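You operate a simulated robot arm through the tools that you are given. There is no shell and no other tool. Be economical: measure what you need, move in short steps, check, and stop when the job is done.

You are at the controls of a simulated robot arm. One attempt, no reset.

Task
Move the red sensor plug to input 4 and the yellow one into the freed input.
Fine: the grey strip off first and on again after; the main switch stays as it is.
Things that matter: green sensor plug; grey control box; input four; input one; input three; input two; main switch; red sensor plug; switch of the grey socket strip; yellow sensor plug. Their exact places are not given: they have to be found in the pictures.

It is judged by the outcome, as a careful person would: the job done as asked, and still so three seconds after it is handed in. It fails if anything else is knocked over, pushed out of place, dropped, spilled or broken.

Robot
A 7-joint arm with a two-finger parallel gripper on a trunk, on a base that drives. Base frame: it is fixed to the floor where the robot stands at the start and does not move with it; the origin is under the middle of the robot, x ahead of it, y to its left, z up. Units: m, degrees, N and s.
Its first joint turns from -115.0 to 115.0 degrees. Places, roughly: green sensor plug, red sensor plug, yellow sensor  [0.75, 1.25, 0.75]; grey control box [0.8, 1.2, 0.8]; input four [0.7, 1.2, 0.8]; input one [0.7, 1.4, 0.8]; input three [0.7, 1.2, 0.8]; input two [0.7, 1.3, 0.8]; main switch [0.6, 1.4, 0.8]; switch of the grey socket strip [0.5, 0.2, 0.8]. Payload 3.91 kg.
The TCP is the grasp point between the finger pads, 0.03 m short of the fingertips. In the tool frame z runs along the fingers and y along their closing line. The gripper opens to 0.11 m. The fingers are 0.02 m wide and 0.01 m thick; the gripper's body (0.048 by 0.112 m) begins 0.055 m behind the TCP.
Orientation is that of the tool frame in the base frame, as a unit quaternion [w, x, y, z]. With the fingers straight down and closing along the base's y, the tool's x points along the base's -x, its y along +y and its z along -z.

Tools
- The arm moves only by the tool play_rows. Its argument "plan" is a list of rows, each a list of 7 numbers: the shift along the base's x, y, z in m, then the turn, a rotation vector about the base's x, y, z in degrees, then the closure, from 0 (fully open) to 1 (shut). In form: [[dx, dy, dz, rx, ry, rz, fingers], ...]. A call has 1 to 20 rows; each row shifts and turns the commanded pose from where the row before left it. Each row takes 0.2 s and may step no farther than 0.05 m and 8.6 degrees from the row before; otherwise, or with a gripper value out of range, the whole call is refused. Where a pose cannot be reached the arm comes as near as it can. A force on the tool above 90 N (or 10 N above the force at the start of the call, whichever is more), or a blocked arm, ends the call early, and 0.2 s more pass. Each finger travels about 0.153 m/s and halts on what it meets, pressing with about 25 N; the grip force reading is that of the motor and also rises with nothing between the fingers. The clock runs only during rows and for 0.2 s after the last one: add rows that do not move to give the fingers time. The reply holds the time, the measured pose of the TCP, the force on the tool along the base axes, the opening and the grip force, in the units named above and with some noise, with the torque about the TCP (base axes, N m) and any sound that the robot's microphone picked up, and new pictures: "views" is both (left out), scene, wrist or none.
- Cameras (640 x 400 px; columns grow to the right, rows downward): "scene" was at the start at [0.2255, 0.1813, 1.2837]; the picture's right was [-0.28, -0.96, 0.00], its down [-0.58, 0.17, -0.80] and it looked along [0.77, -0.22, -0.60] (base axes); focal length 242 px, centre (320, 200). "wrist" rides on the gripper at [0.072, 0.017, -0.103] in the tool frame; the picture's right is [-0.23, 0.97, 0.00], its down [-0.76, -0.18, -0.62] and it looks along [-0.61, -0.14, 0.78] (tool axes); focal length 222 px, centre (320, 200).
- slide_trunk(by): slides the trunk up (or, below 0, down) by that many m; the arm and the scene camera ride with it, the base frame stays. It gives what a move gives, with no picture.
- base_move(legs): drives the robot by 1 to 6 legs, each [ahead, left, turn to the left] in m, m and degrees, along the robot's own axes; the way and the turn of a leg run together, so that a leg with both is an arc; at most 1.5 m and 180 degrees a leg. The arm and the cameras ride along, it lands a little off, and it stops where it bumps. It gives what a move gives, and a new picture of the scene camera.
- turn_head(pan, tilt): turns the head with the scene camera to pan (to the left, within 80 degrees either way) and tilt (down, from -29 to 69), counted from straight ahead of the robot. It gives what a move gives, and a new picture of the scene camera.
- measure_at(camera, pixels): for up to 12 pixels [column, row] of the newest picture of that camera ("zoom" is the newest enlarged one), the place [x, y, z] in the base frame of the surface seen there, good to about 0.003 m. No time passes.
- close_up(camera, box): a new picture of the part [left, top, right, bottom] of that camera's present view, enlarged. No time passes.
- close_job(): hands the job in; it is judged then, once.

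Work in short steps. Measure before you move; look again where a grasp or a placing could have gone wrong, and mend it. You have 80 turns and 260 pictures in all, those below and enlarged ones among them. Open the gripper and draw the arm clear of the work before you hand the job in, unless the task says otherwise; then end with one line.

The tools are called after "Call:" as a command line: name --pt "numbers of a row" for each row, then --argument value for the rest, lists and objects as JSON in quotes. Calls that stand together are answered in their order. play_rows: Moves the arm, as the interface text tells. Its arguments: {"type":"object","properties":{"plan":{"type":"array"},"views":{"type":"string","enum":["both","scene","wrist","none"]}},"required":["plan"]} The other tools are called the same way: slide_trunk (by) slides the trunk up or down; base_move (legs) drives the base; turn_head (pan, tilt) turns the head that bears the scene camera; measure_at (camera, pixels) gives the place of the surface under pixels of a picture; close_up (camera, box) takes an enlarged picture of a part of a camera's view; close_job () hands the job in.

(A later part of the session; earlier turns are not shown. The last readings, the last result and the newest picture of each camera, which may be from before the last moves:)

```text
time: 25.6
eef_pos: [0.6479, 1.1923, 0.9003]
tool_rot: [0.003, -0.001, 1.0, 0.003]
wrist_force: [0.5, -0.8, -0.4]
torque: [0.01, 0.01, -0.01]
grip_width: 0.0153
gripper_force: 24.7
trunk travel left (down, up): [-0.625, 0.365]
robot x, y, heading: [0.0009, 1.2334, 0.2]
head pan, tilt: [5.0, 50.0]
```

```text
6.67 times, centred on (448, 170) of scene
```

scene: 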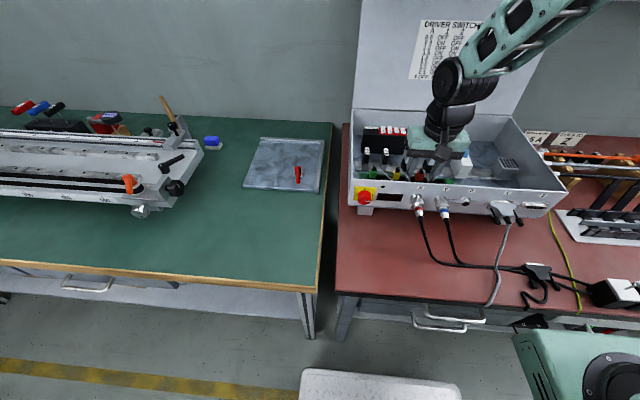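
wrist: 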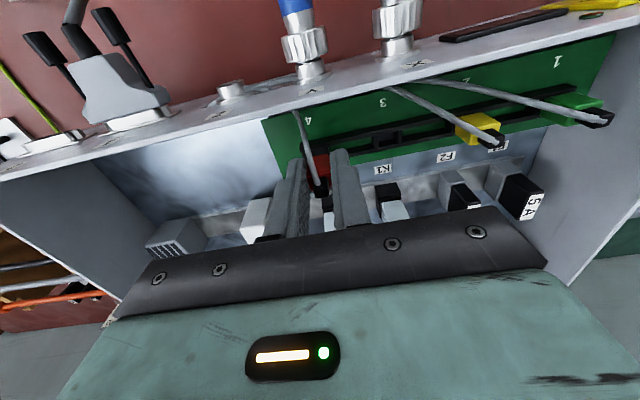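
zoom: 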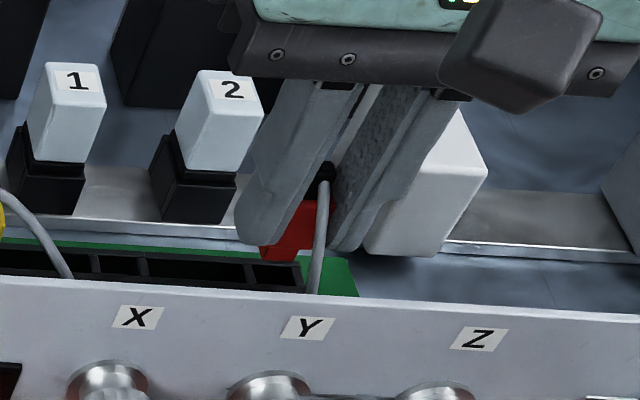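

Alignment offset relative to the slot matches that seen above input 3, so the shift is right. I lower in small steps and watch the force.

Call:
play_rows --pt "0 0 -0.004 0 0 0 1" --pt "0 0 -0.003 0 0 0 1" --pt "0 0 -0.003 0 0 0 1" --pt "0 0 0 0 0 0 1" --views "wrist"

Call:
close_up --camera "wrist" --box '[270, 120, 366, 180]'

```text
time: 26.6
eef_pos: [0.6466, 1.1921, 0.8901]
tool_rot: [0.003, 0.0, 1.0, 0.004]
wrist_force: [0.8, -0.2, -0.9]
torque: [0.03, -0.01, 0.02]
grip_width: 0.0157
gripper_force: 24.7
trunk travel left (down, up): [-0.625, 0.365]
robot x, y, heading: [-0.0029, 1.2328, 0.1]
head pan, tilt: [5.0, 50.0]
```

wrist: 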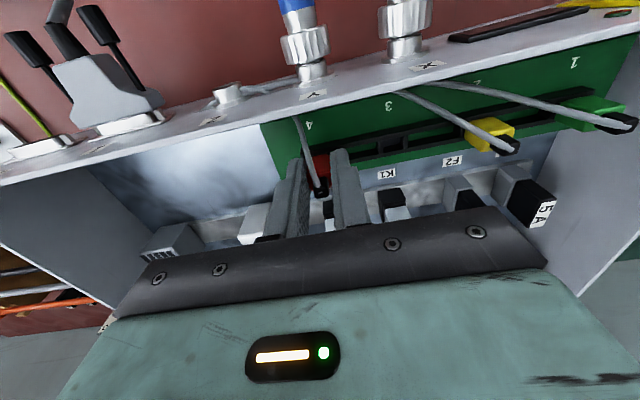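

```text
6.67 times, centred on (318, 150) of wrist
```

zoom: 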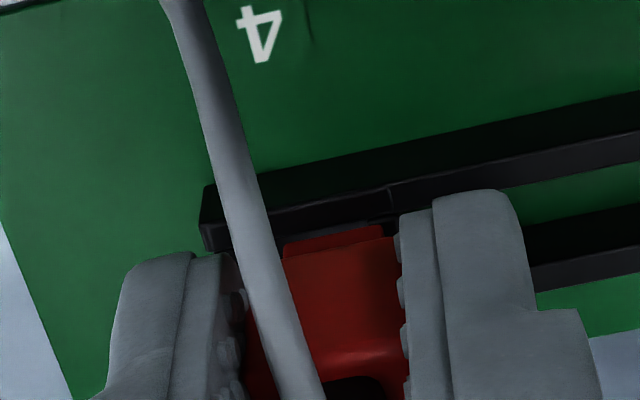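

I zoom harder on the lip against the slot to check lateral alignment before seating.

Call:
close_up --camera "wrist" --box '[294, 140, 342, 170]'

Call:
close_up --camera "scene" --box '[424, 160, 472, 190]'

```text
13.33 times, centred on (318, 155) of wrist
```

zoom: 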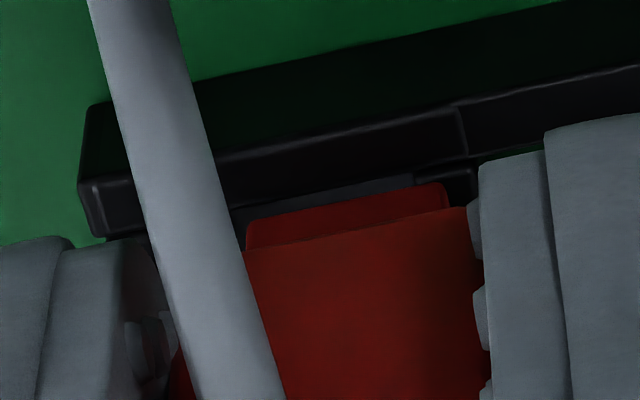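

```text
13.33 times, centred on (448, 175) of scene
```

zoom: 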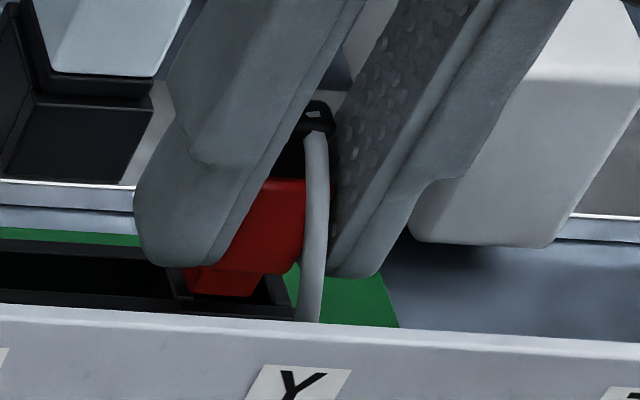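

The lip sits ≈1.4 mm too far toward +y in both views. I shift -y by 1.4 mm and lower gently.

Call:
play_rows --pt "0 -0.0014 0 0 0 0 1" --pt "0 0 0 0 0 0 1" --pt "0 0 -0.002 0 0 0 1" --pt "0 0 -0.002 0 0 0 1" --pt "0 0 0 0 0 0 1" --views "none"

Call:
close_up --camera "wrist" --box '[294, 140, 342, 170]'

Call:
close_up --camera "scene" --box '[424, 160, 472, 190]'

```text
time: 27.8
eef_pos: [0.6489, 1.1902, 0.8863]
tool_rot: [0.005, -0.001, 1.0, 0.003]
wrist_force: [-1.6, -0.9, 21.3]
torque: [0.04, 0.03, 0.0]
grip_width: 0.0154
gripper_force: 24.8
trunk travel left (down, up): [-0.625, 0.365]
robot x, y, heading: [-0.0015, 1.2274, 0.0]
head pan, tilt: [5.0, 50.0]
```

```text
13.33 times, centred on (318, 155) of wrist
```

zoom: 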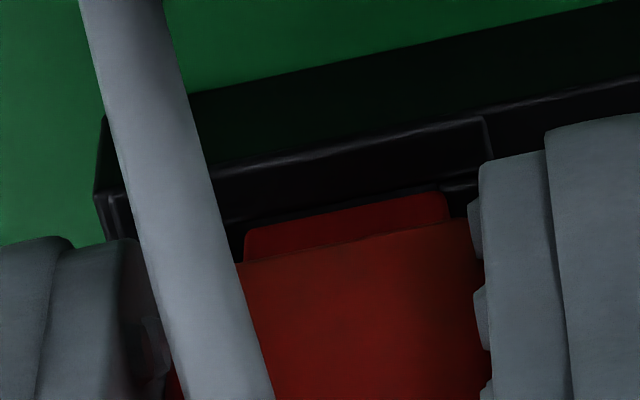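

```text
13.33 times, centred on (448, 175) of scene
```

zoom: 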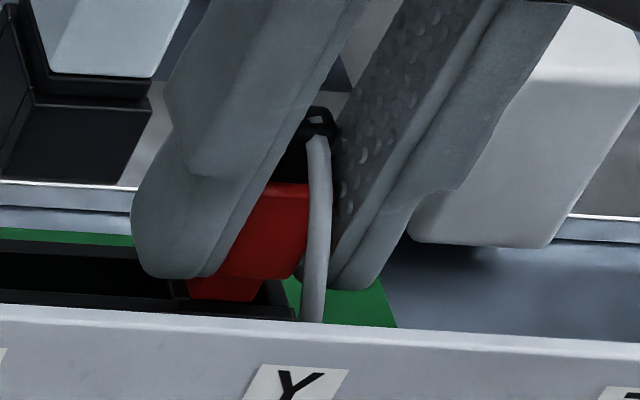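

Contact at 21 N with the lip still slightly over the right divider. I compare with the yellow, seated plug for the x-relation too.

Call:
play_rows --pt "0 0 0.003 0 0 0 1" --pt "0 -0.0008 0 0 0 0 1" --pt "0 0 0 0 0 0 1" --views "wrist"

Call:
close_up --camera "wrist" --box '[294, 140, 342, 170]'

Call:
measure_at --camera "zoom" --pixels '[[350, 200], [350, 215], [350, 240], [430, 240], [350, 160], [350, 180], [450, 300], [350, 300]]'

Call:
close_up --camera "wrist" --box '[450, 105, 530, 155]'

```text
time: 28.6
eef_pos: [0.6497, 1.1892, 0.8885]
tool_rot: [0.003, -0.001, 1.0, 0.003]
wrist_force: [0.4, 0.0, 0.5]
torque: [-0.01, 0.01, -0.04]
grip_width: 0.0154
gripper_force: 25.3
trunk travel left (down, up): [-0.625, 0.365]
robot x, y, heading: [-0.0009, 1.2302, -0.0]
head pan, tilt: [5.0, 50.0]
```

wrist: 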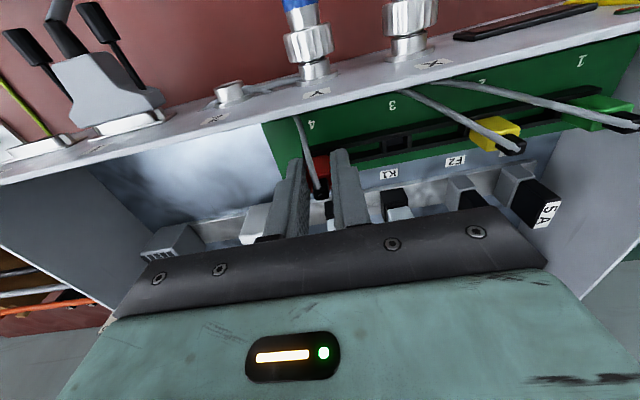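

```text
13.33 times, centred on (318, 155) of wrist
```

zoom: 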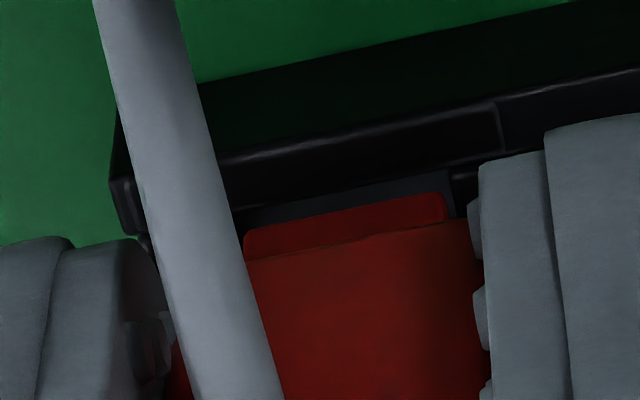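

```text
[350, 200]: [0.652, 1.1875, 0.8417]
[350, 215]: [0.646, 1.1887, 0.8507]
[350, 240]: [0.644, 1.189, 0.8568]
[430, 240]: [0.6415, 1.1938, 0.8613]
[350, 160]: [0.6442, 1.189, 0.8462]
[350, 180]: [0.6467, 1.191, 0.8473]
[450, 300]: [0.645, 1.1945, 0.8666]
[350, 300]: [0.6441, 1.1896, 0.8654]
```

```text
8.00 times, centred on (490, 130) of wrist
```

zoom: 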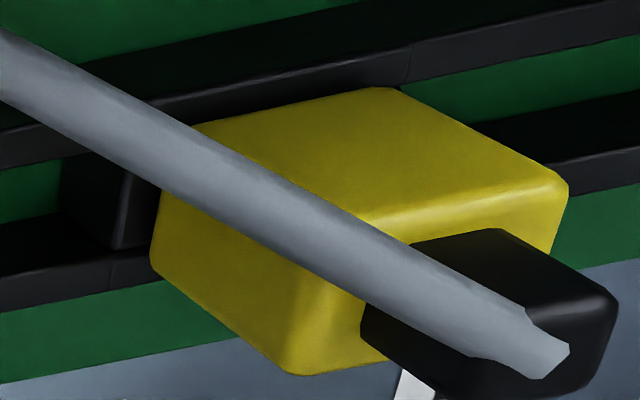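

Now the lip lies inside the divider edges. I lower again by 2 mm steps to the seated height (-7 mm).

Call:
play_rows --pt "0 0 -0.002 0 0 0 1" --pt "0 0 -0.002 0 0 0 1" --pt "0 0 -0.0015 0 0 0 1" --pt "0 0 0 0 0 0 1" --views "none"

Call:
close_up --camera "wrist" --box '[294, 140, 342, 170]'

Call:
close_up --camera "scene" --box '[424, 160, 472, 190]'

```text
time: 29.6
eef_pos: [0.6493, 1.1889, 0.883]
tool_rot: [0.002, -0.002, 1.0, 0.003]
wrist_force: [0.2, 0.2, -0.5]
torque: [-0.04, -0.01, -0.01]
grip_width: 0.0153
gripper_force: 24.4
trunk travel left (down, up): [-0.625, 0.365]
robot x, y, heading: [-0.0006, 1.2345, 0.4]
head pan, tilt: [5.0, 50.0]
```

```text
13.33 times, centred on (318, 155) of wrist
```

zoom: 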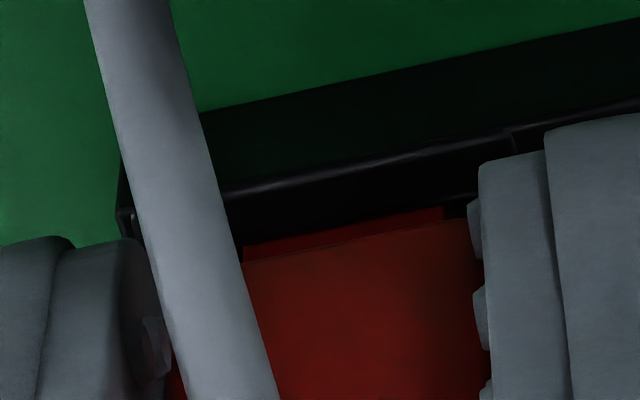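

```text
13.33 times, centred on (448, 175) of scene
```

zoom: 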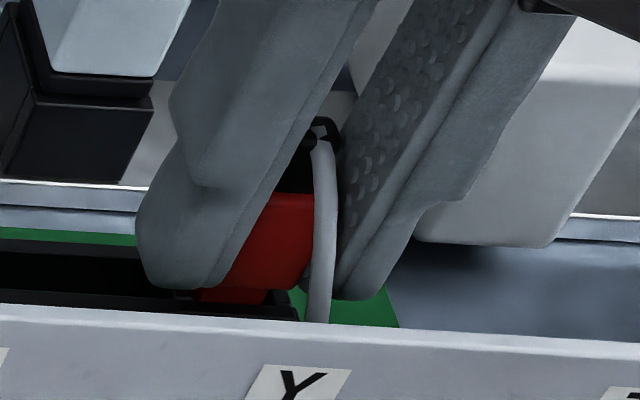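

It goes in with no force. I continue down 3 mm.

Call:
play_rows --pt "0 0 -0.0015 0 0 0 1" --pt "0 0 -0.0015 0 0 0 1" --pt "0 0 0 0 0 0 1" --views "none"

Call:
close_up --camera "wrist" --box '[294, 140, 342, 170]'

Call:
close_up --camera "scene" --box '[424, 160, 472, 190]'

```text
time: 30.4
eef_pos: [0.6478, 1.1897, 0.881]
tool_rot: [0.004, -0.001, 1.0, 0.003]
wrist_force: [1.4, -0.8, 1.2]
torque: [-0.07, -0.04, -0.01]
grip_width: 0.0154
gripper_force: 24.3
trunk travel left (down, up): [-0.625, 0.365]
robot x, y, heading: [-0.0011, 1.2362, 0.1]
head pan, tilt: [5.0, 50.0]
```

```text
13.33 times, centred on (318, 155) of wrist
```

zoom: 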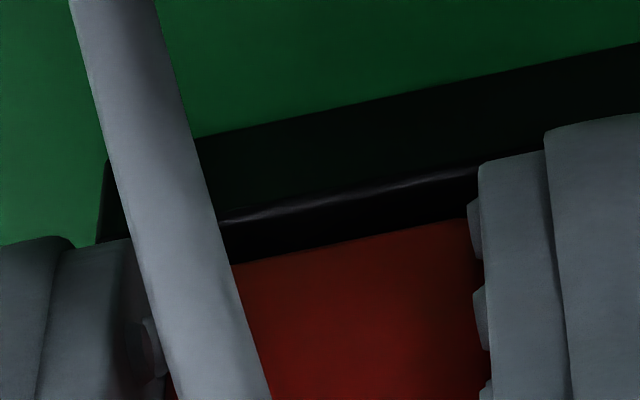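

```text
13.33 times, centred on (448, 175) of scene
```

zoom: 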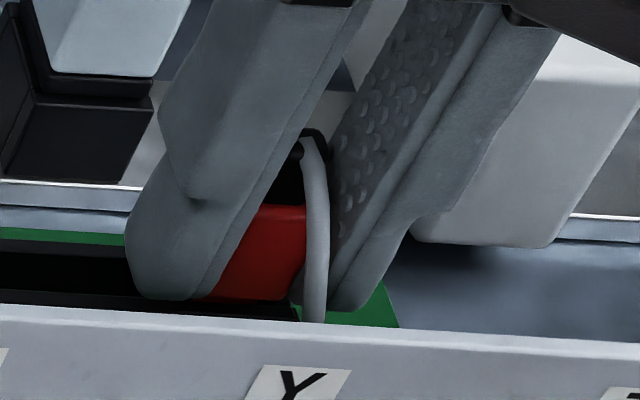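

The lip has gone into the slot. I press a little further until I feel the seat.

Call:
play_rows --pt "0 0 -0.001 0 0 0 1" --pt "0 0 -0.001 0 0 0 1" --pt "0 0 0 0 0 0 1" --views "none"

Call:
close_up --camera "wrist" --box '[294, 140, 342, 170]'

```text
time: 31.2
eef_pos: [0.6491, 1.1884, 0.8803]
tool_rot: [0.005, 0.0, 1.0, 0.003]
wrist_force: [3.8, -17.5, 20.5]
torque: [-0.5, -0.23, -0.03]
grip_width: 0.0157
gripper_force: 24.9
trunk travel left (down, up): [-0.625, 0.365]
robot x, y, heading: [-0.0033, 1.2296, 0.2]
head pan, tilt: [5.0, 50.0]
```

```text
13.33 times, centred on (318, 155) of wrist
```

zoom: 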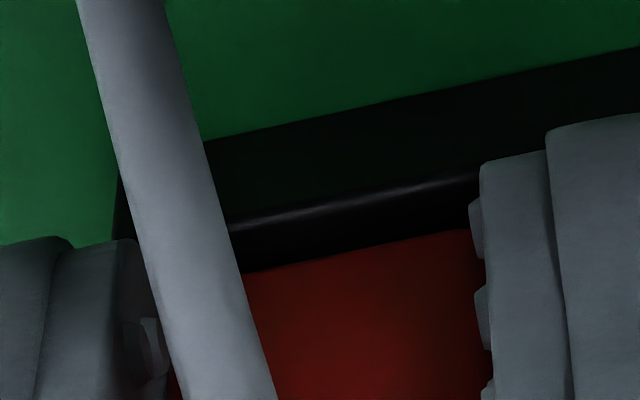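

Seated with 20 N resistance. I release to ~0.044, raise, and compare red's height to the others.

Call:
play_rows --pt "0 0 0.0005 0 0 0 0.8" --pt "0 0 0 0 0 0 0.65" --pt "0 0 0 0 0 0 0.6" --pt "0 0 0.02 0 0 0 0.6" --pt "0 0 0.03 0 0 0 0.6" --pt "0 0 0.03 0 0 0 0.6" --pt "0 0 0 0 0 0 0.6" --views "wrist"

Call:
close_up --camera "wrist" --box '[270, 90, 462, 190]'

Call:
close_up --camera "scene" --box '[370, 150, 466, 210]'

```text
time: 32.8
eef_pos: [0.6505, 1.1862, 0.9622]
tool_rot: [0.003, -0.002, 1.0, 0.003]
wrist_force: [0.7, -0.8, -0.1]
torque: [0.01, -0.01, -0.02]
grip_width: 0.044
gripper_force: 0.1
trunk travel left (down, up): [-0.625, 0.365]
robot x, y, heading: [-0.0005, 1.2349, -0.2]
head pan, tilt: [5.0, 50.0]
```

wrist: 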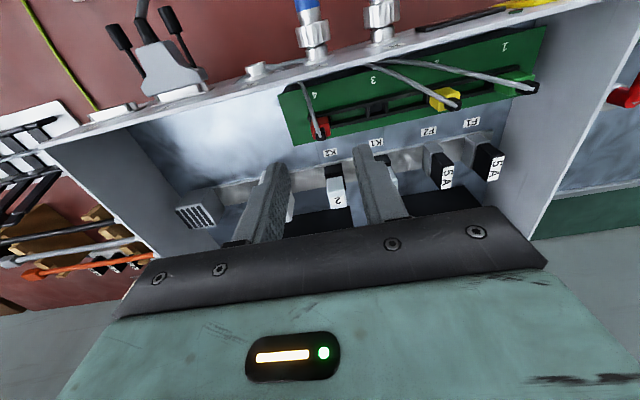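

```text
3.33 times, centred on (366, 140) of wrist
```

zoom: 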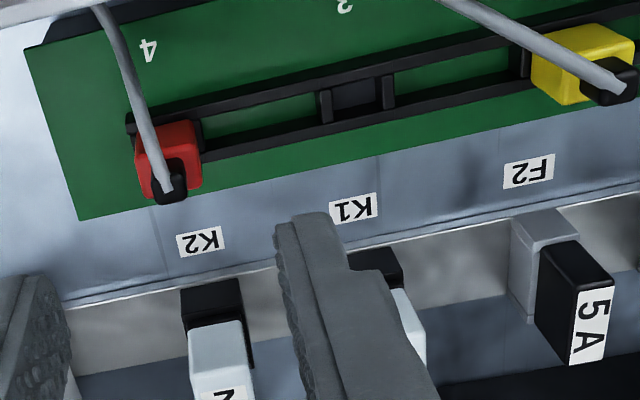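

```text
6.67 times, centred on (418, 180) of scene
```

zoom: 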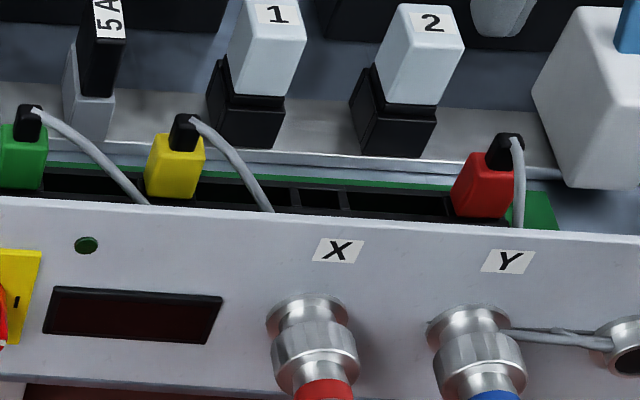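

Red looks seated in 4. I measure tops of all three plugs to compare heights, and the yellow's position.

Call:
measure_at --camera "zoom" --pixels '[[22, 150], [175, 160], [480, 180], [28, 115], [183, 125], [500, 145], [160, 160], [195, 160]]'

Call:
close_up --camera "wrist" --box '[290, 80, 450, 180]'

Call:
measure_at --camera "zoom" --pixels '[[116, 210], [122, 190], [148, 170], [620, 85], [580, 75], [612, 40], [310, 120], [385, 105], [100, 200], [555, 70]]'

```text
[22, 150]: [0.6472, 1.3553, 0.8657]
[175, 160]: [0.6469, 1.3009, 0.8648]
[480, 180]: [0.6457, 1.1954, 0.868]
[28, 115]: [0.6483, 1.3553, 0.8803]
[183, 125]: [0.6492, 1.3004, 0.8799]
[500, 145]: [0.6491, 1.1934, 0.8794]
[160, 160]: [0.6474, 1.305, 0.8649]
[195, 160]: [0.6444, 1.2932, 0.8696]
```

```text
4.00 times, centred on (370, 130) of wrist
```

zoom: 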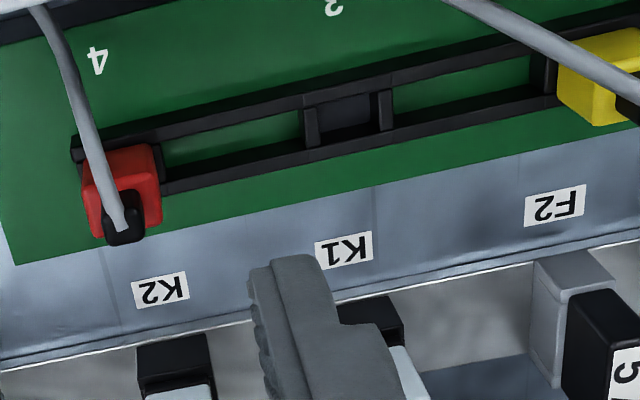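

```text
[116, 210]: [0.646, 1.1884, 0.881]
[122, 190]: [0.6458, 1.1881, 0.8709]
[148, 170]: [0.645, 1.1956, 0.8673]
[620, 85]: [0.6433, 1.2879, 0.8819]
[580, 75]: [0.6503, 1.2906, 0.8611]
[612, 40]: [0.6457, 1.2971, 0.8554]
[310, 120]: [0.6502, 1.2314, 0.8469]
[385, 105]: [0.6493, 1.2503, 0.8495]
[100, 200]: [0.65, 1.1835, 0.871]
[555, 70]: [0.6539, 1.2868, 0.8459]
```

Red's top (0.880) matches green and yellow: fully seated. Now I move above yellow (0.649, 1.300).

Call:
play_rows --pt "0 0.03 0 0 0 0 0.6" --pt "0 0.03 0 0 0 0 0.6" --pt "0 0.03 0 0 0 0 0.6" --pt "0 0.0232 0 0 0 0 0.6" --pt "0 0 0 0 0 0 0.6" --pt "0 0 -0.03 0 0 0 0.6" --pt "0 0 0 0 0 0 0.6"

Call:
close_up --camera "wrist" --box '[230, 100, 422, 220]'

Call:
measure_at --camera "zoom" --pixels '[[260, 180], [330, 170], [305, 180], [310, 250], [290, 220]]'

Call:
close_up --camera "scene" --box '[360, 140, 456, 200]'

```text
time: 34.4
eef_pos: [0.6475, 1.3026, 0.9301]
tool_rot: [0.002, 0.0, 1.0, 0.003]
wrist_force: [-0.9, -0.2, 0.3]
torque: [-0.02, 0.01, -0.01]
grip_width: 0.044
gripper_force: 0.1
trunk travel left (down, up): [-0.625, 0.365]
robot x, y, heading: [-0.0003, 1.2335, 0.1]
head pan, tilt: [5.0, 50.0]
```

scene: 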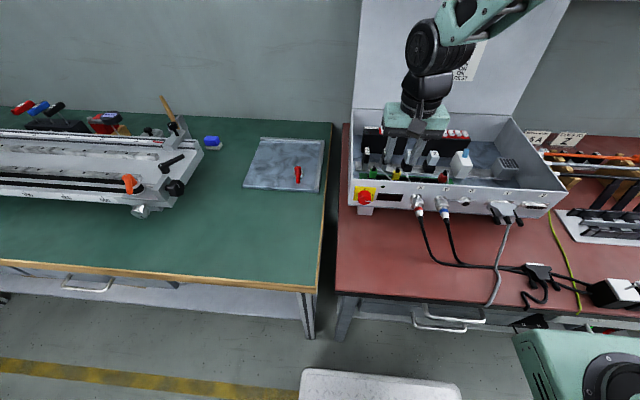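
wrist: 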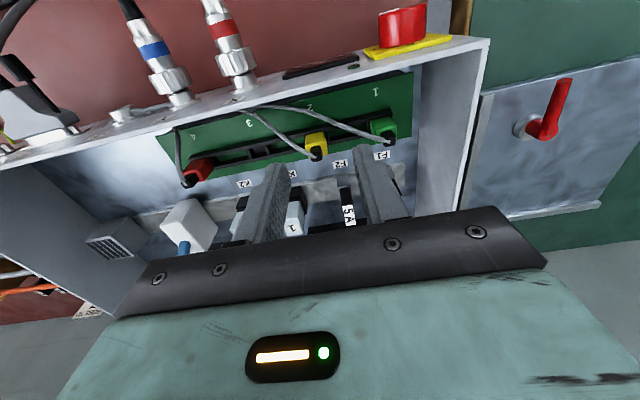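

```text
3.33 times, centred on (326, 160) of wrist
```

zoom: 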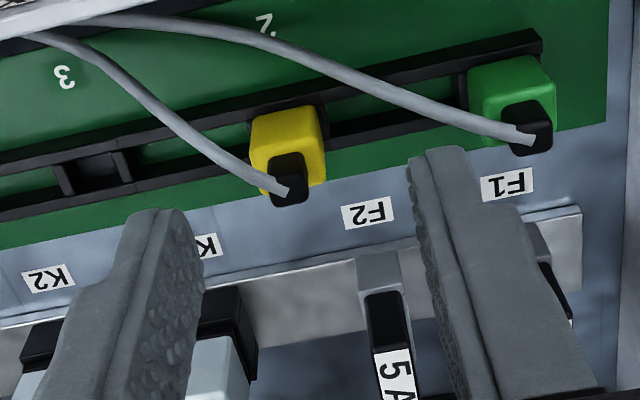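

```text
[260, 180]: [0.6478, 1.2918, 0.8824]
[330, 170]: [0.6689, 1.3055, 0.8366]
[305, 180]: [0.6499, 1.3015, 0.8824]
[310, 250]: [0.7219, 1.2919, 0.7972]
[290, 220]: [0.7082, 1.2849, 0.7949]
```

```text
6.67 times, centred on (408, 170) of scene
```

zoom: 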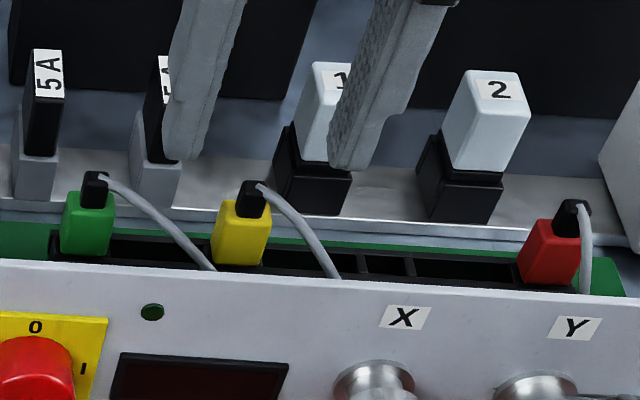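

Yellow lies ≈1.5–2 mm to -y of the TCP. I narrow the opening a bit to clear green's cable and descend.

Call:
play_rows --pt "0.001 -0.002 -0.01 0 0 0 0.69" --pt "0 0 -0.015 0 0 0 0.69" --pt "0 0 -0.013 0 0 0 0.69" --pt "0 0 -0.01 0 0 0 0.69" --pt "0 0 0 0 0 0 0.69" --views "wrist"

Call:
close_up --camera "wrist" --box '[230, 100, 422, 220]'

Call:
close_up --camera "scene" --box '[360, 140, 456, 200]'

```text
time: 35.6
eef_pos: [0.6503, 1.3007, 0.8807]
tool_rot: [0.002, -0.001, 1.0, 0.004]
wrist_force: [0.8, 0.4, 0.5]
torque: [-0.01, -0.03, -0.01]
grip_width: 0.0342
gripper_force: 0.0
trunk travel left (down, up): [-0.625, 0.365]
robot x, y, heading: [-0.0016, 1.2342, 0.0]
head pan, tilt: [5.0, 50.0]
```

wrist: 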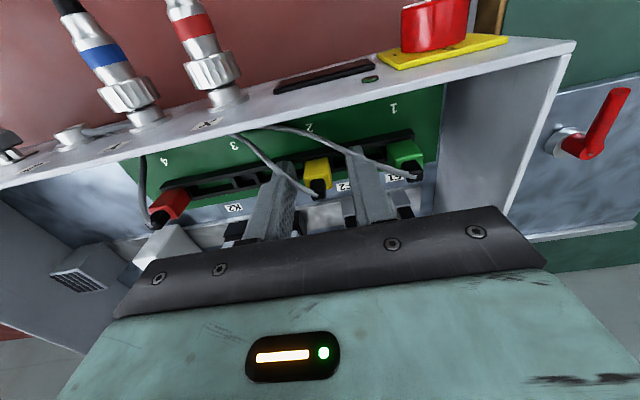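

```text
3.33 times, centred on (326, 160) of wrist
```

zoom: 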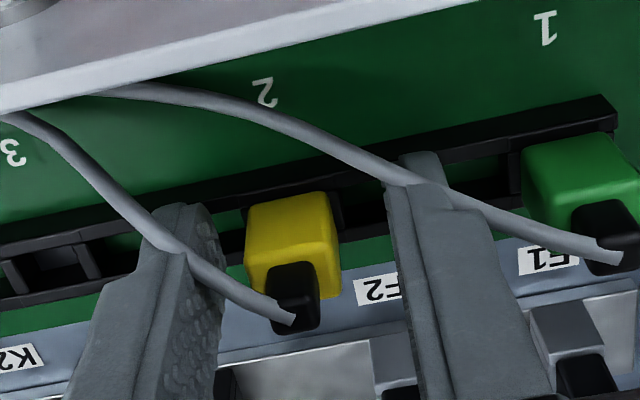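

```text
6.67 times, centred on (408, 170) of scene
```

zoom: 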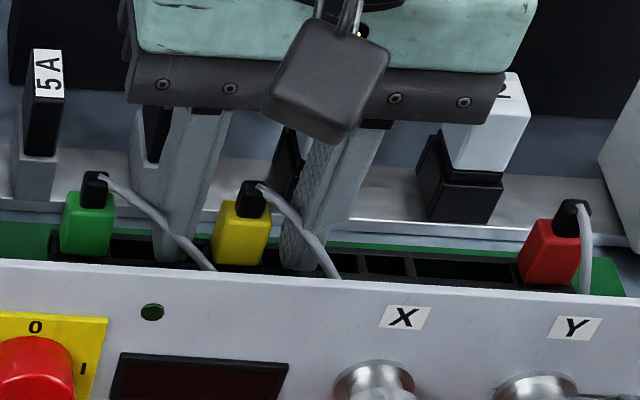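

The cables only brush the fingers; forces are ~0. I close on yellow and pull up 3 cm.

Call:
play_rows --pt "0 0 0 0 0 0 0.85" --pt "0 0 0 0 0 0 1" --pt "0 0 0 0 0 0 1" --pt "0 0 0.004 0 0 0 1" --pt "0 0 0.004 0 0 0 1" --pt "0 0 0.004 0 0 0 1" --pt "0 0 0.006 0 0 0 1" --pt "0 0 0.006 0 0 0 1" --pt "0 0 0 0 0 0 1" --views "wrist"

Call:
close_up --camera "wrist" --box '[230, 100, 422, 220]'

Call:
close_up --camera "scene" --box '[360, 140, 456, 200]'

```text
time: 37.6
eef_pos: [0.6492, 1.3004, 0.9048]
tool_rot: [0.003, -0.001, 1.0, 0.002]
wrist_force: [-0.2, -0.2, -0.2]
torque: [-0.02, 0.0, 0.02]
grip_width: 0.0154
gripper_force: 24.9
trunk travel left (down, up): [-0.625, 0.365]
robot x, y, heading: [0.0009, 1.2305, -0.1]
head pan, tilt: [5.0, 50.0]
```

wrist: 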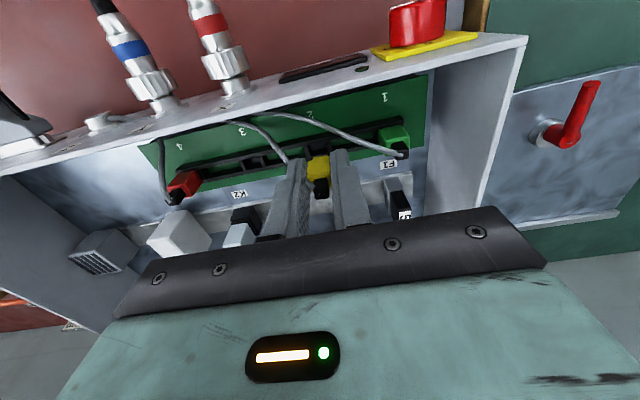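

```text
3.33 times, centred on (326, 160) of wrist
```

zoom: 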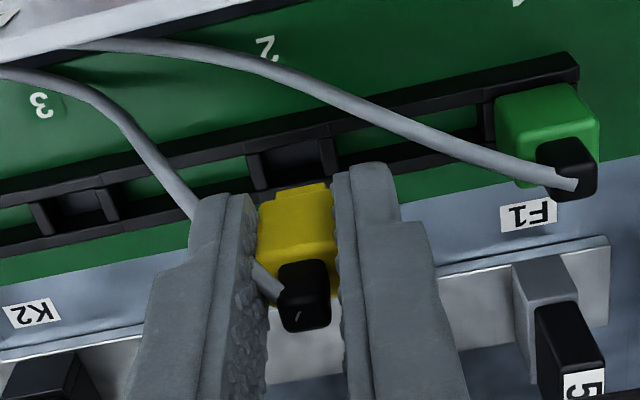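

```text
6.67 times, centred on (408, 170) of scene
```

zoom: 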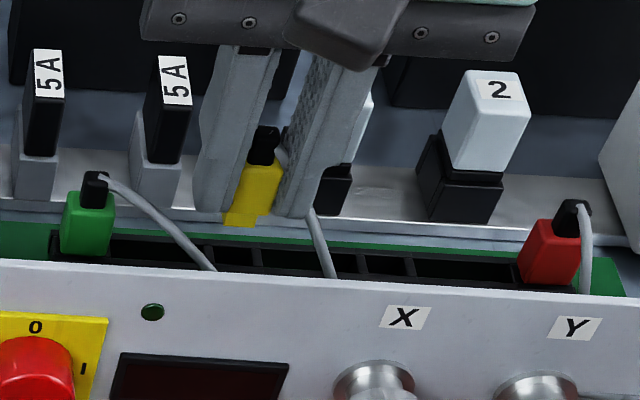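

Yellow is out, directly over slot 2. I take a reference zoom of lip vs slot 2 here, then shift -0.055 in y over input 3.

Call:
close_up --camera "wrist" --box '[294, 130, 358, 170]'

Call:
play_rows --pt "0 -0.02 0 0 0 0 1" --pt "0 -0.02 0 0 0 0 1" --pt "0 -0.015 0 0 0 0 1" --pt "0 0 0 0 0 0 1" --pt "0 0 0 0 0 0 1" --views "none"

Call:
close_up --camera "wrist" --box '[294, 130, 358, 170]'

Call:
close_up --camera "scene" --box '[380, 140, 476, 200]'

```text
10.00 times, centred on (326, 150) of wrist
```

zoom: 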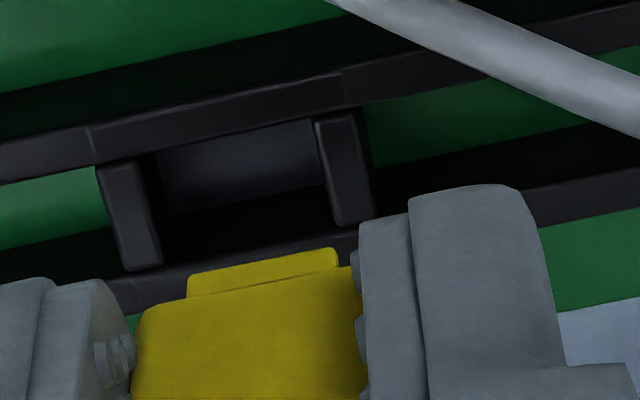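

```text
time: 38.8
eef_pos: [0.6487, 1.2466, 0.905]
tool_rot: [0.003, 0.0, 1.0, 0.004]
wrist_force: [0.1, 0.2, 0.8]
torque: [0.01, -0.01, 0.0]
grip_width: 0.0157
gripper_force: 24.5
trunk travel left (down, up): [-0.625, 0.365]
robot x, y, heading: [-0.0031, 1.2338, 0.2]
head pan, tilt: [5.0, 50.0]
```

```text
10.00 times, centred on (326, 150) of wrist
```

zoom: 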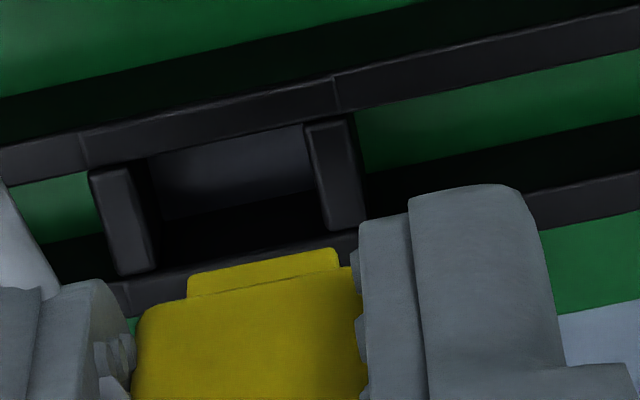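

```text
6.67 times, centred on (428, 170) of scene
```

zoom: 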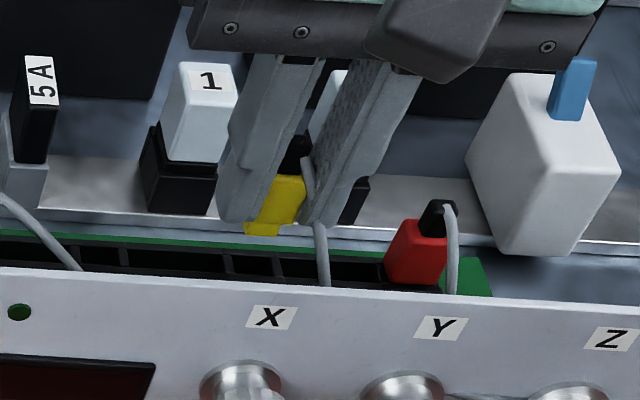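

Relative to the slot the plug needs ≈-1.3 mm in y. I correct and lower to just above the slot.

Call:
play_rows --pt "0.0003 -0.0013 0 0 0 0 1" --pt "0 0 -0.006 0 0 0 1" --pt "0 0 -0.006 0 0 0 1" --pt "0 0 -0.002 0 0 0 1" --pt "0 0 0 0 0 0 1" --pt "0 0 0 0 0 0 1" --views "none"

Call:
close_up --camera "wrist" --box '[294, 130, 358, 170]'

Call:
close_up --camera "scene" --box '[400, 160, 448, 190]'

```text
time: 40.2
eef_pos: [0.6494, 1.2466, 0.8915]
tool_rot: [0.003, -0.001, 1.0, 0.004]
wrist_force: [0.2, -0.1, 0.3]
torque: [-0.04, 0.0, -0.01]
grip_width: 0.0153
gripper_force: 24.2
trunk travel left (down, up): [-0.625, 0.365]
robot x, y, heading: [-0.0008, 1.2291, 0.2]
head pan, tilt: [5.0, 50.0]
```

```text
10.00 times, centred on (326, 150) of wrist
```

zoom: 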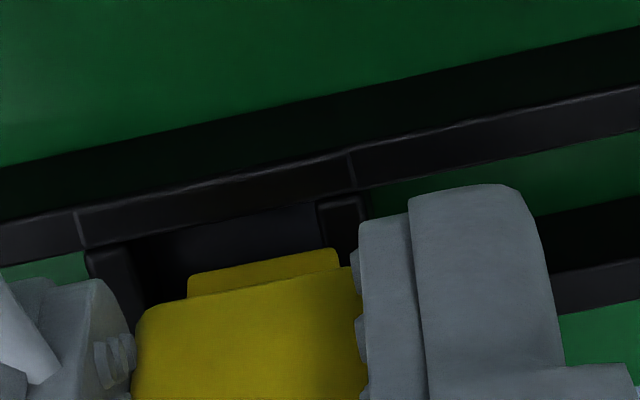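

```text
13.33 times, centred on (424, 175) of scene
```

zoom: 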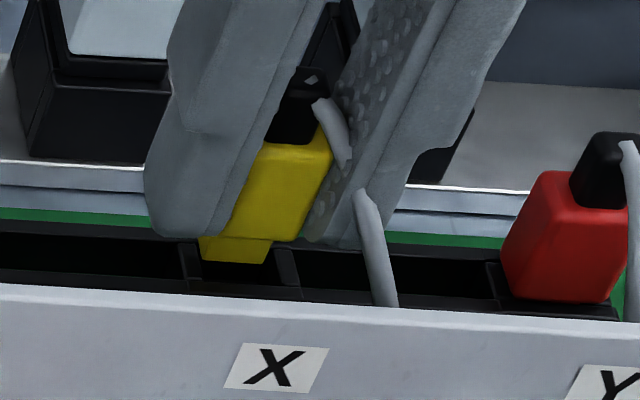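

The lip is still ~1 mm too far +y (lip edge 338 vs divider 328). I shift -1.2 mm and look again.

Call:
play_rows --pt "0 -0.0012 0 0 0 0 1" --pt "0 0 -0.001 0 0 0 1" --pt "0 0 0 0 0 0 1" --views "none"

Call:
close_up --camera "wrist" --box '[294, 130, 358, 170]'

Call:
close_up --camera "scene" --box '[400, 160, 448, 190]'

```text
time: 41.0
eef_pos: [0.65, 1.2442, 0.89]
tool_rot: [0.002, -0.001, 1.0, 0.003]
wrist_force: [-0.2, -0.4, -0.7]
torque: [0.01, 0.01, -0.01]
grip_width: 0.0151
gripper_force: 25.1
trunk travel left (down, up): [-0.625, 0.365]
robot x, y, heading: [-0.0023, 1.2358, 0.2]
head pan, tilt: [5.0, 50.0]
```

```text
10.00 times, centred on (326, 150) of wrist
```

zoom: 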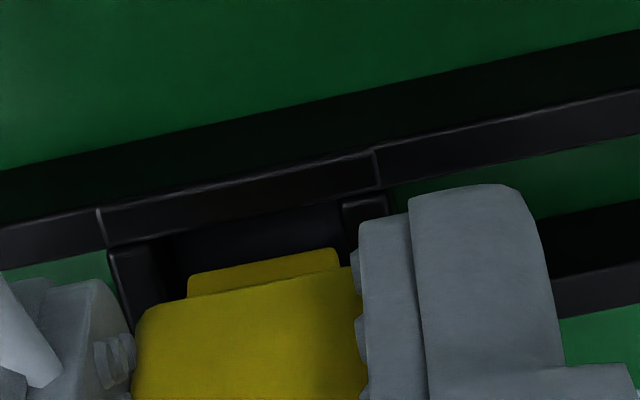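

```text
13.33 times, centred on (424, 175) of scene
```

zoom: 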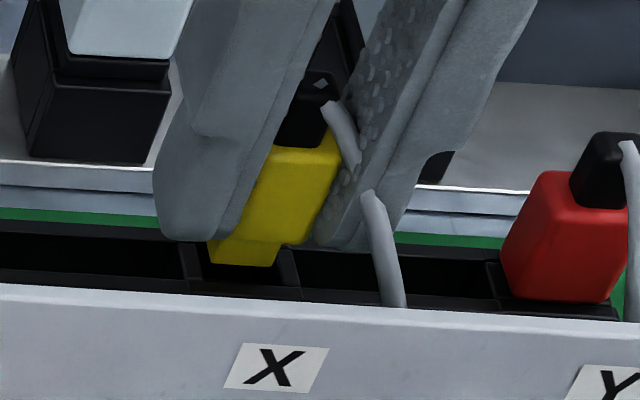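

Lip is now centred between the dividers in both views. I lower in 2 mm steps.

Call:
play_rows --pt "0 0 -0.002 0 0 0 1" --pt "0 0 -0.002 0 0 0 1" --pt "0 0 -0.002 0 0 0 1" --pt "0 0 0 0 0 0 1" --views "none"

Call:
close_up --camera "wrist" --box '[294, 130, 358, 170]'

```text
time: 42.0
eef_pos: [0.65, 1.2446, 0.8845]
tool_rot: [0.002, -0.001, 1.0, 0.004]
wrist_force: [-0.5, 0.3, 0.6]
torque: [-0.01, -0.01, -0.02]
grip_width: 0.0155
gripper_force: 25.5
trunk travel left (down, up): [-0.625, 0.365]
robot x, y, heading: [-0.0019, 1.2328, 0.0]
head pan, tilt: [5.0, 50.0]
```

```text
10.00 times, centred on (326, 150) of wrist
```

zoom: 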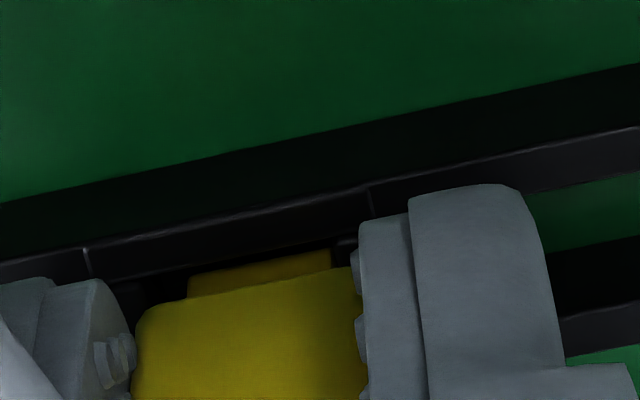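

It enters without force. I press down to the seat.

Call:
play_rows --pt "0 0 -0.002 0 0 0 1" --pt "0 0 -0.0015 0 0 0 1" --pt "0 0 -0.001 0 0 0 1" --pt "0 0 -0.001 0 0 0 1" --pt "0 0 0 0 0 0 1" --views "none"

Call:
close_up --camera "wrist" --box '[294, 130, 358, 170]'

Call:
close_up --camera "scene" --box '[400, 160, 448, 190]'

```text
time: 43.2
eef_pos: [0.6499, 1.2429, 0.8803]
tool_rot: [0.003, 0.0, 1.0, 0.005]
wrist_force: [-8.0, 1.2, 19.2]
torque: [-0.11, 0.22, -0.02]
grip_width: 0.0158
gripper_force: 24.3
trunk travel left (down, up): [-0.625, 0.365]
robot x, y, heading: [-0.004, 1.2289, 0.2]
head pan, tilt: [5.0, 50.0]
```

```text
10.00 times, centred on (326, 150) of wrist
```

zoom: 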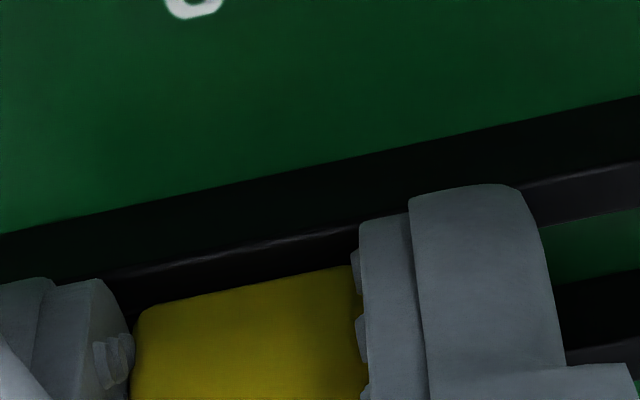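

```text
13.33 times, centred on (424, 175) of scene
```

zoom: 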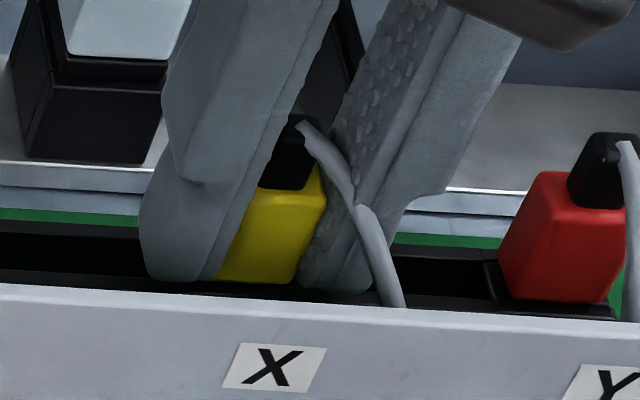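

Seated at ~19 N. I release, raise clear and compare.

Call:
play_rows --pt "0 0 0.0005 0 0 0 0.85" --pt "0 0 0 0 0 0 0.7" --pt "0 0 0 0 0 0 0.7" --pt "0 0 0.02 0 0 0 0.7" --pt "0 0 0.03 0 0 0 0.7" --pt "0 0 0.04 0 0 0 0.7" --pt "0 0 0.04 0 0 0 0.7" --pt "0 0 0.04 0 0 0 0.7" --pt "0 0 0.04 0 0 0 0.7" --pt "0 0 0 0 0 0 0.7"

Call:
close_up --camera "scene" --box '[360, 150, 456, 210]'

Call:
measure_at --camera "zoom" --pixels '[[87, 165], [85, 160], [395, 180], [550, 180], [410, 145], [570, 145], [95, 120]]'

Call:
close_up --camera "wrist" --box '[220, 80, 412, 200]'

```text
time: 45.4
eef_pos: [0.6503, 1.2477, 1.0922]
tool_rot: [0.002, 0.0, 1.0, 0.003]
wrist_force: [-0.3, -0.2, -0.1]
torque: [0.01, 0.04, 0.0]
grip_width: 0.0329
gripper_force: 0.2
trunk travel left (down, up): [-0.625, 0.365]
robot x, y, heading: [0.0006, 1.2349, -0.1]
head pan, tilt: [5.0, 50.0]
```

scene: 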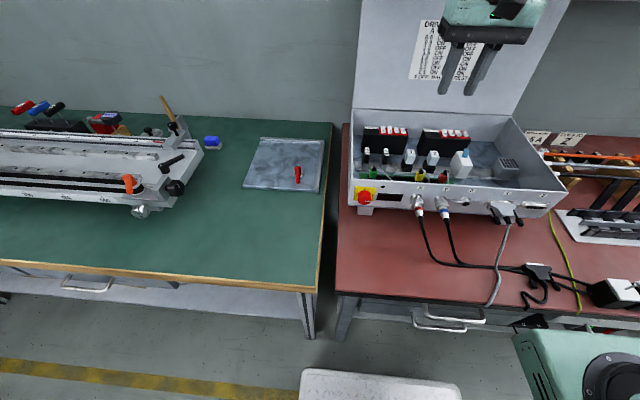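
wrist: 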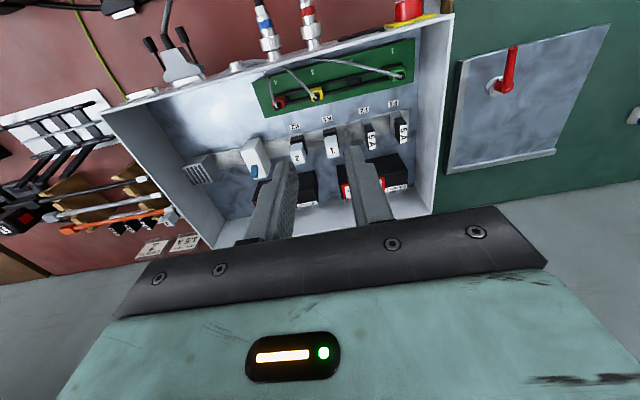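

```text
6.67 times, centred on (408, 180) of scene
```

zoom: 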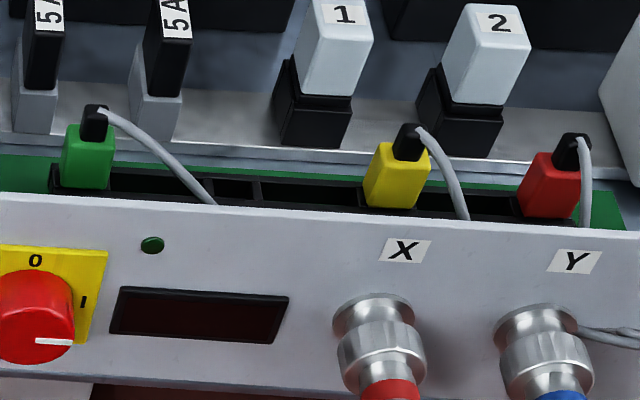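

```text
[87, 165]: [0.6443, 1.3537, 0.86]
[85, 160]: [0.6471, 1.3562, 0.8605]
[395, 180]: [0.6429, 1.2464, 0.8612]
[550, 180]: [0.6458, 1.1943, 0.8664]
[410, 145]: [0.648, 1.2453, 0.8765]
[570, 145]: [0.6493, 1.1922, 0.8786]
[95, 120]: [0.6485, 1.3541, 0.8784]
```

```text
3.33 times, centred on (316, 140) of wrist
```

zoom: 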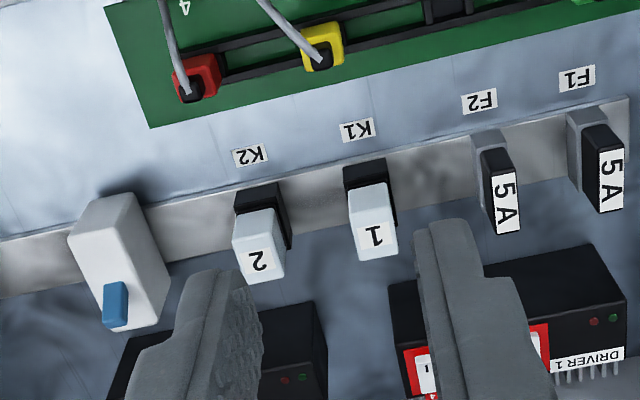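

Plugs: green 1, yellow 3, red 4, all at the same height. I retract the arm and drive back to the strip.

Call:
play_rows --pt "-0.045 0 0 0 0 0 1" --pt "-0.045 0 0 0 0 0 1" --pt "-0.045 0 0 0 0 0 1" --pt "-0.035 0 0 0 0 0 1" --pt "0 0 0 0 0 0 1" --views "none"

Call:
base_move --legs '[[0, -1.233, 0]]'

Call:
turn_head --pan 10 --tilt 60

```text
time: 46.6
eef_pos: [0.4755, 1.2417, 1.09]
tool_rot: [0.002, -0.001, 1.0, 0.004]
wrist_force: [-0.3, 0.6, -0.6]
torque: [0.03, -0.01, 0.0]
grip_width: 0.0
gripper_force: 25.0
trunk travel left (down, up): [-0.625, 0.365]
robot x, y, heading: [0.0002, 1.2331, 0.1]
head pan, tilt: [5.0, 50.0]
```

```text
time: 52.7
eef_pos: [0.466, 0.0189, 1.0903]
tool_rot: [0.002, 0.009, 1.0, 0.003]
wrist_force: [-0.4, -0.7, 0.0]
torque: [0.02, 0.0, 0.02]
grip_width: 0.0
gripper_force: 24.7
trunk travel left (down, up): [-0.625, 0.365]
robot x, y, heading: [-0.0066, 0.0204, -1.3]
head pan, tilt: [5.0, 50.0]
```

scene: 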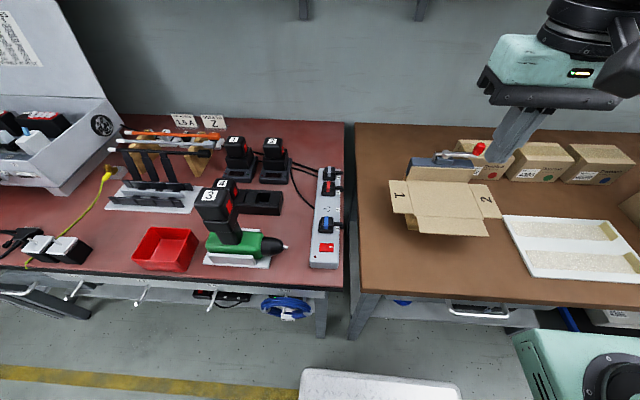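

```text
time: 53.4
eef_pos: [0.4658, 0.0199, 1.0895]
tool_rot: [0.002, 0.009, 1.0, 0.004]
wrist_force: [0.0, -0.1, -0.1]
torque: [0.01, 0.02, 0.0]
grip_width: 0.0002
gripper_force: 24.9
trunk travel left (down, up): [-0.625, 0.365]
robot x, y, heading: [-0.013, 0.0197, -1.2]
head pan, tilt: [10.0, 60.0]
```

scene: 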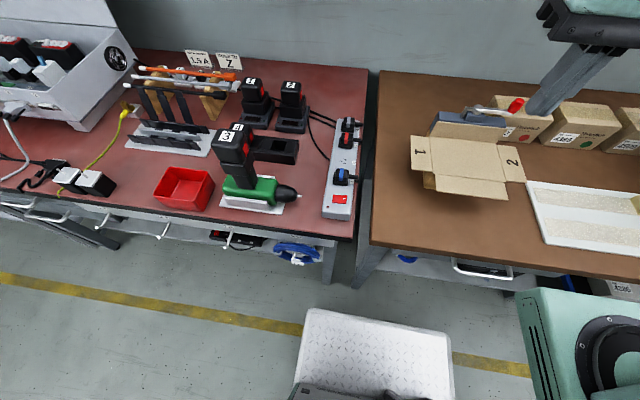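

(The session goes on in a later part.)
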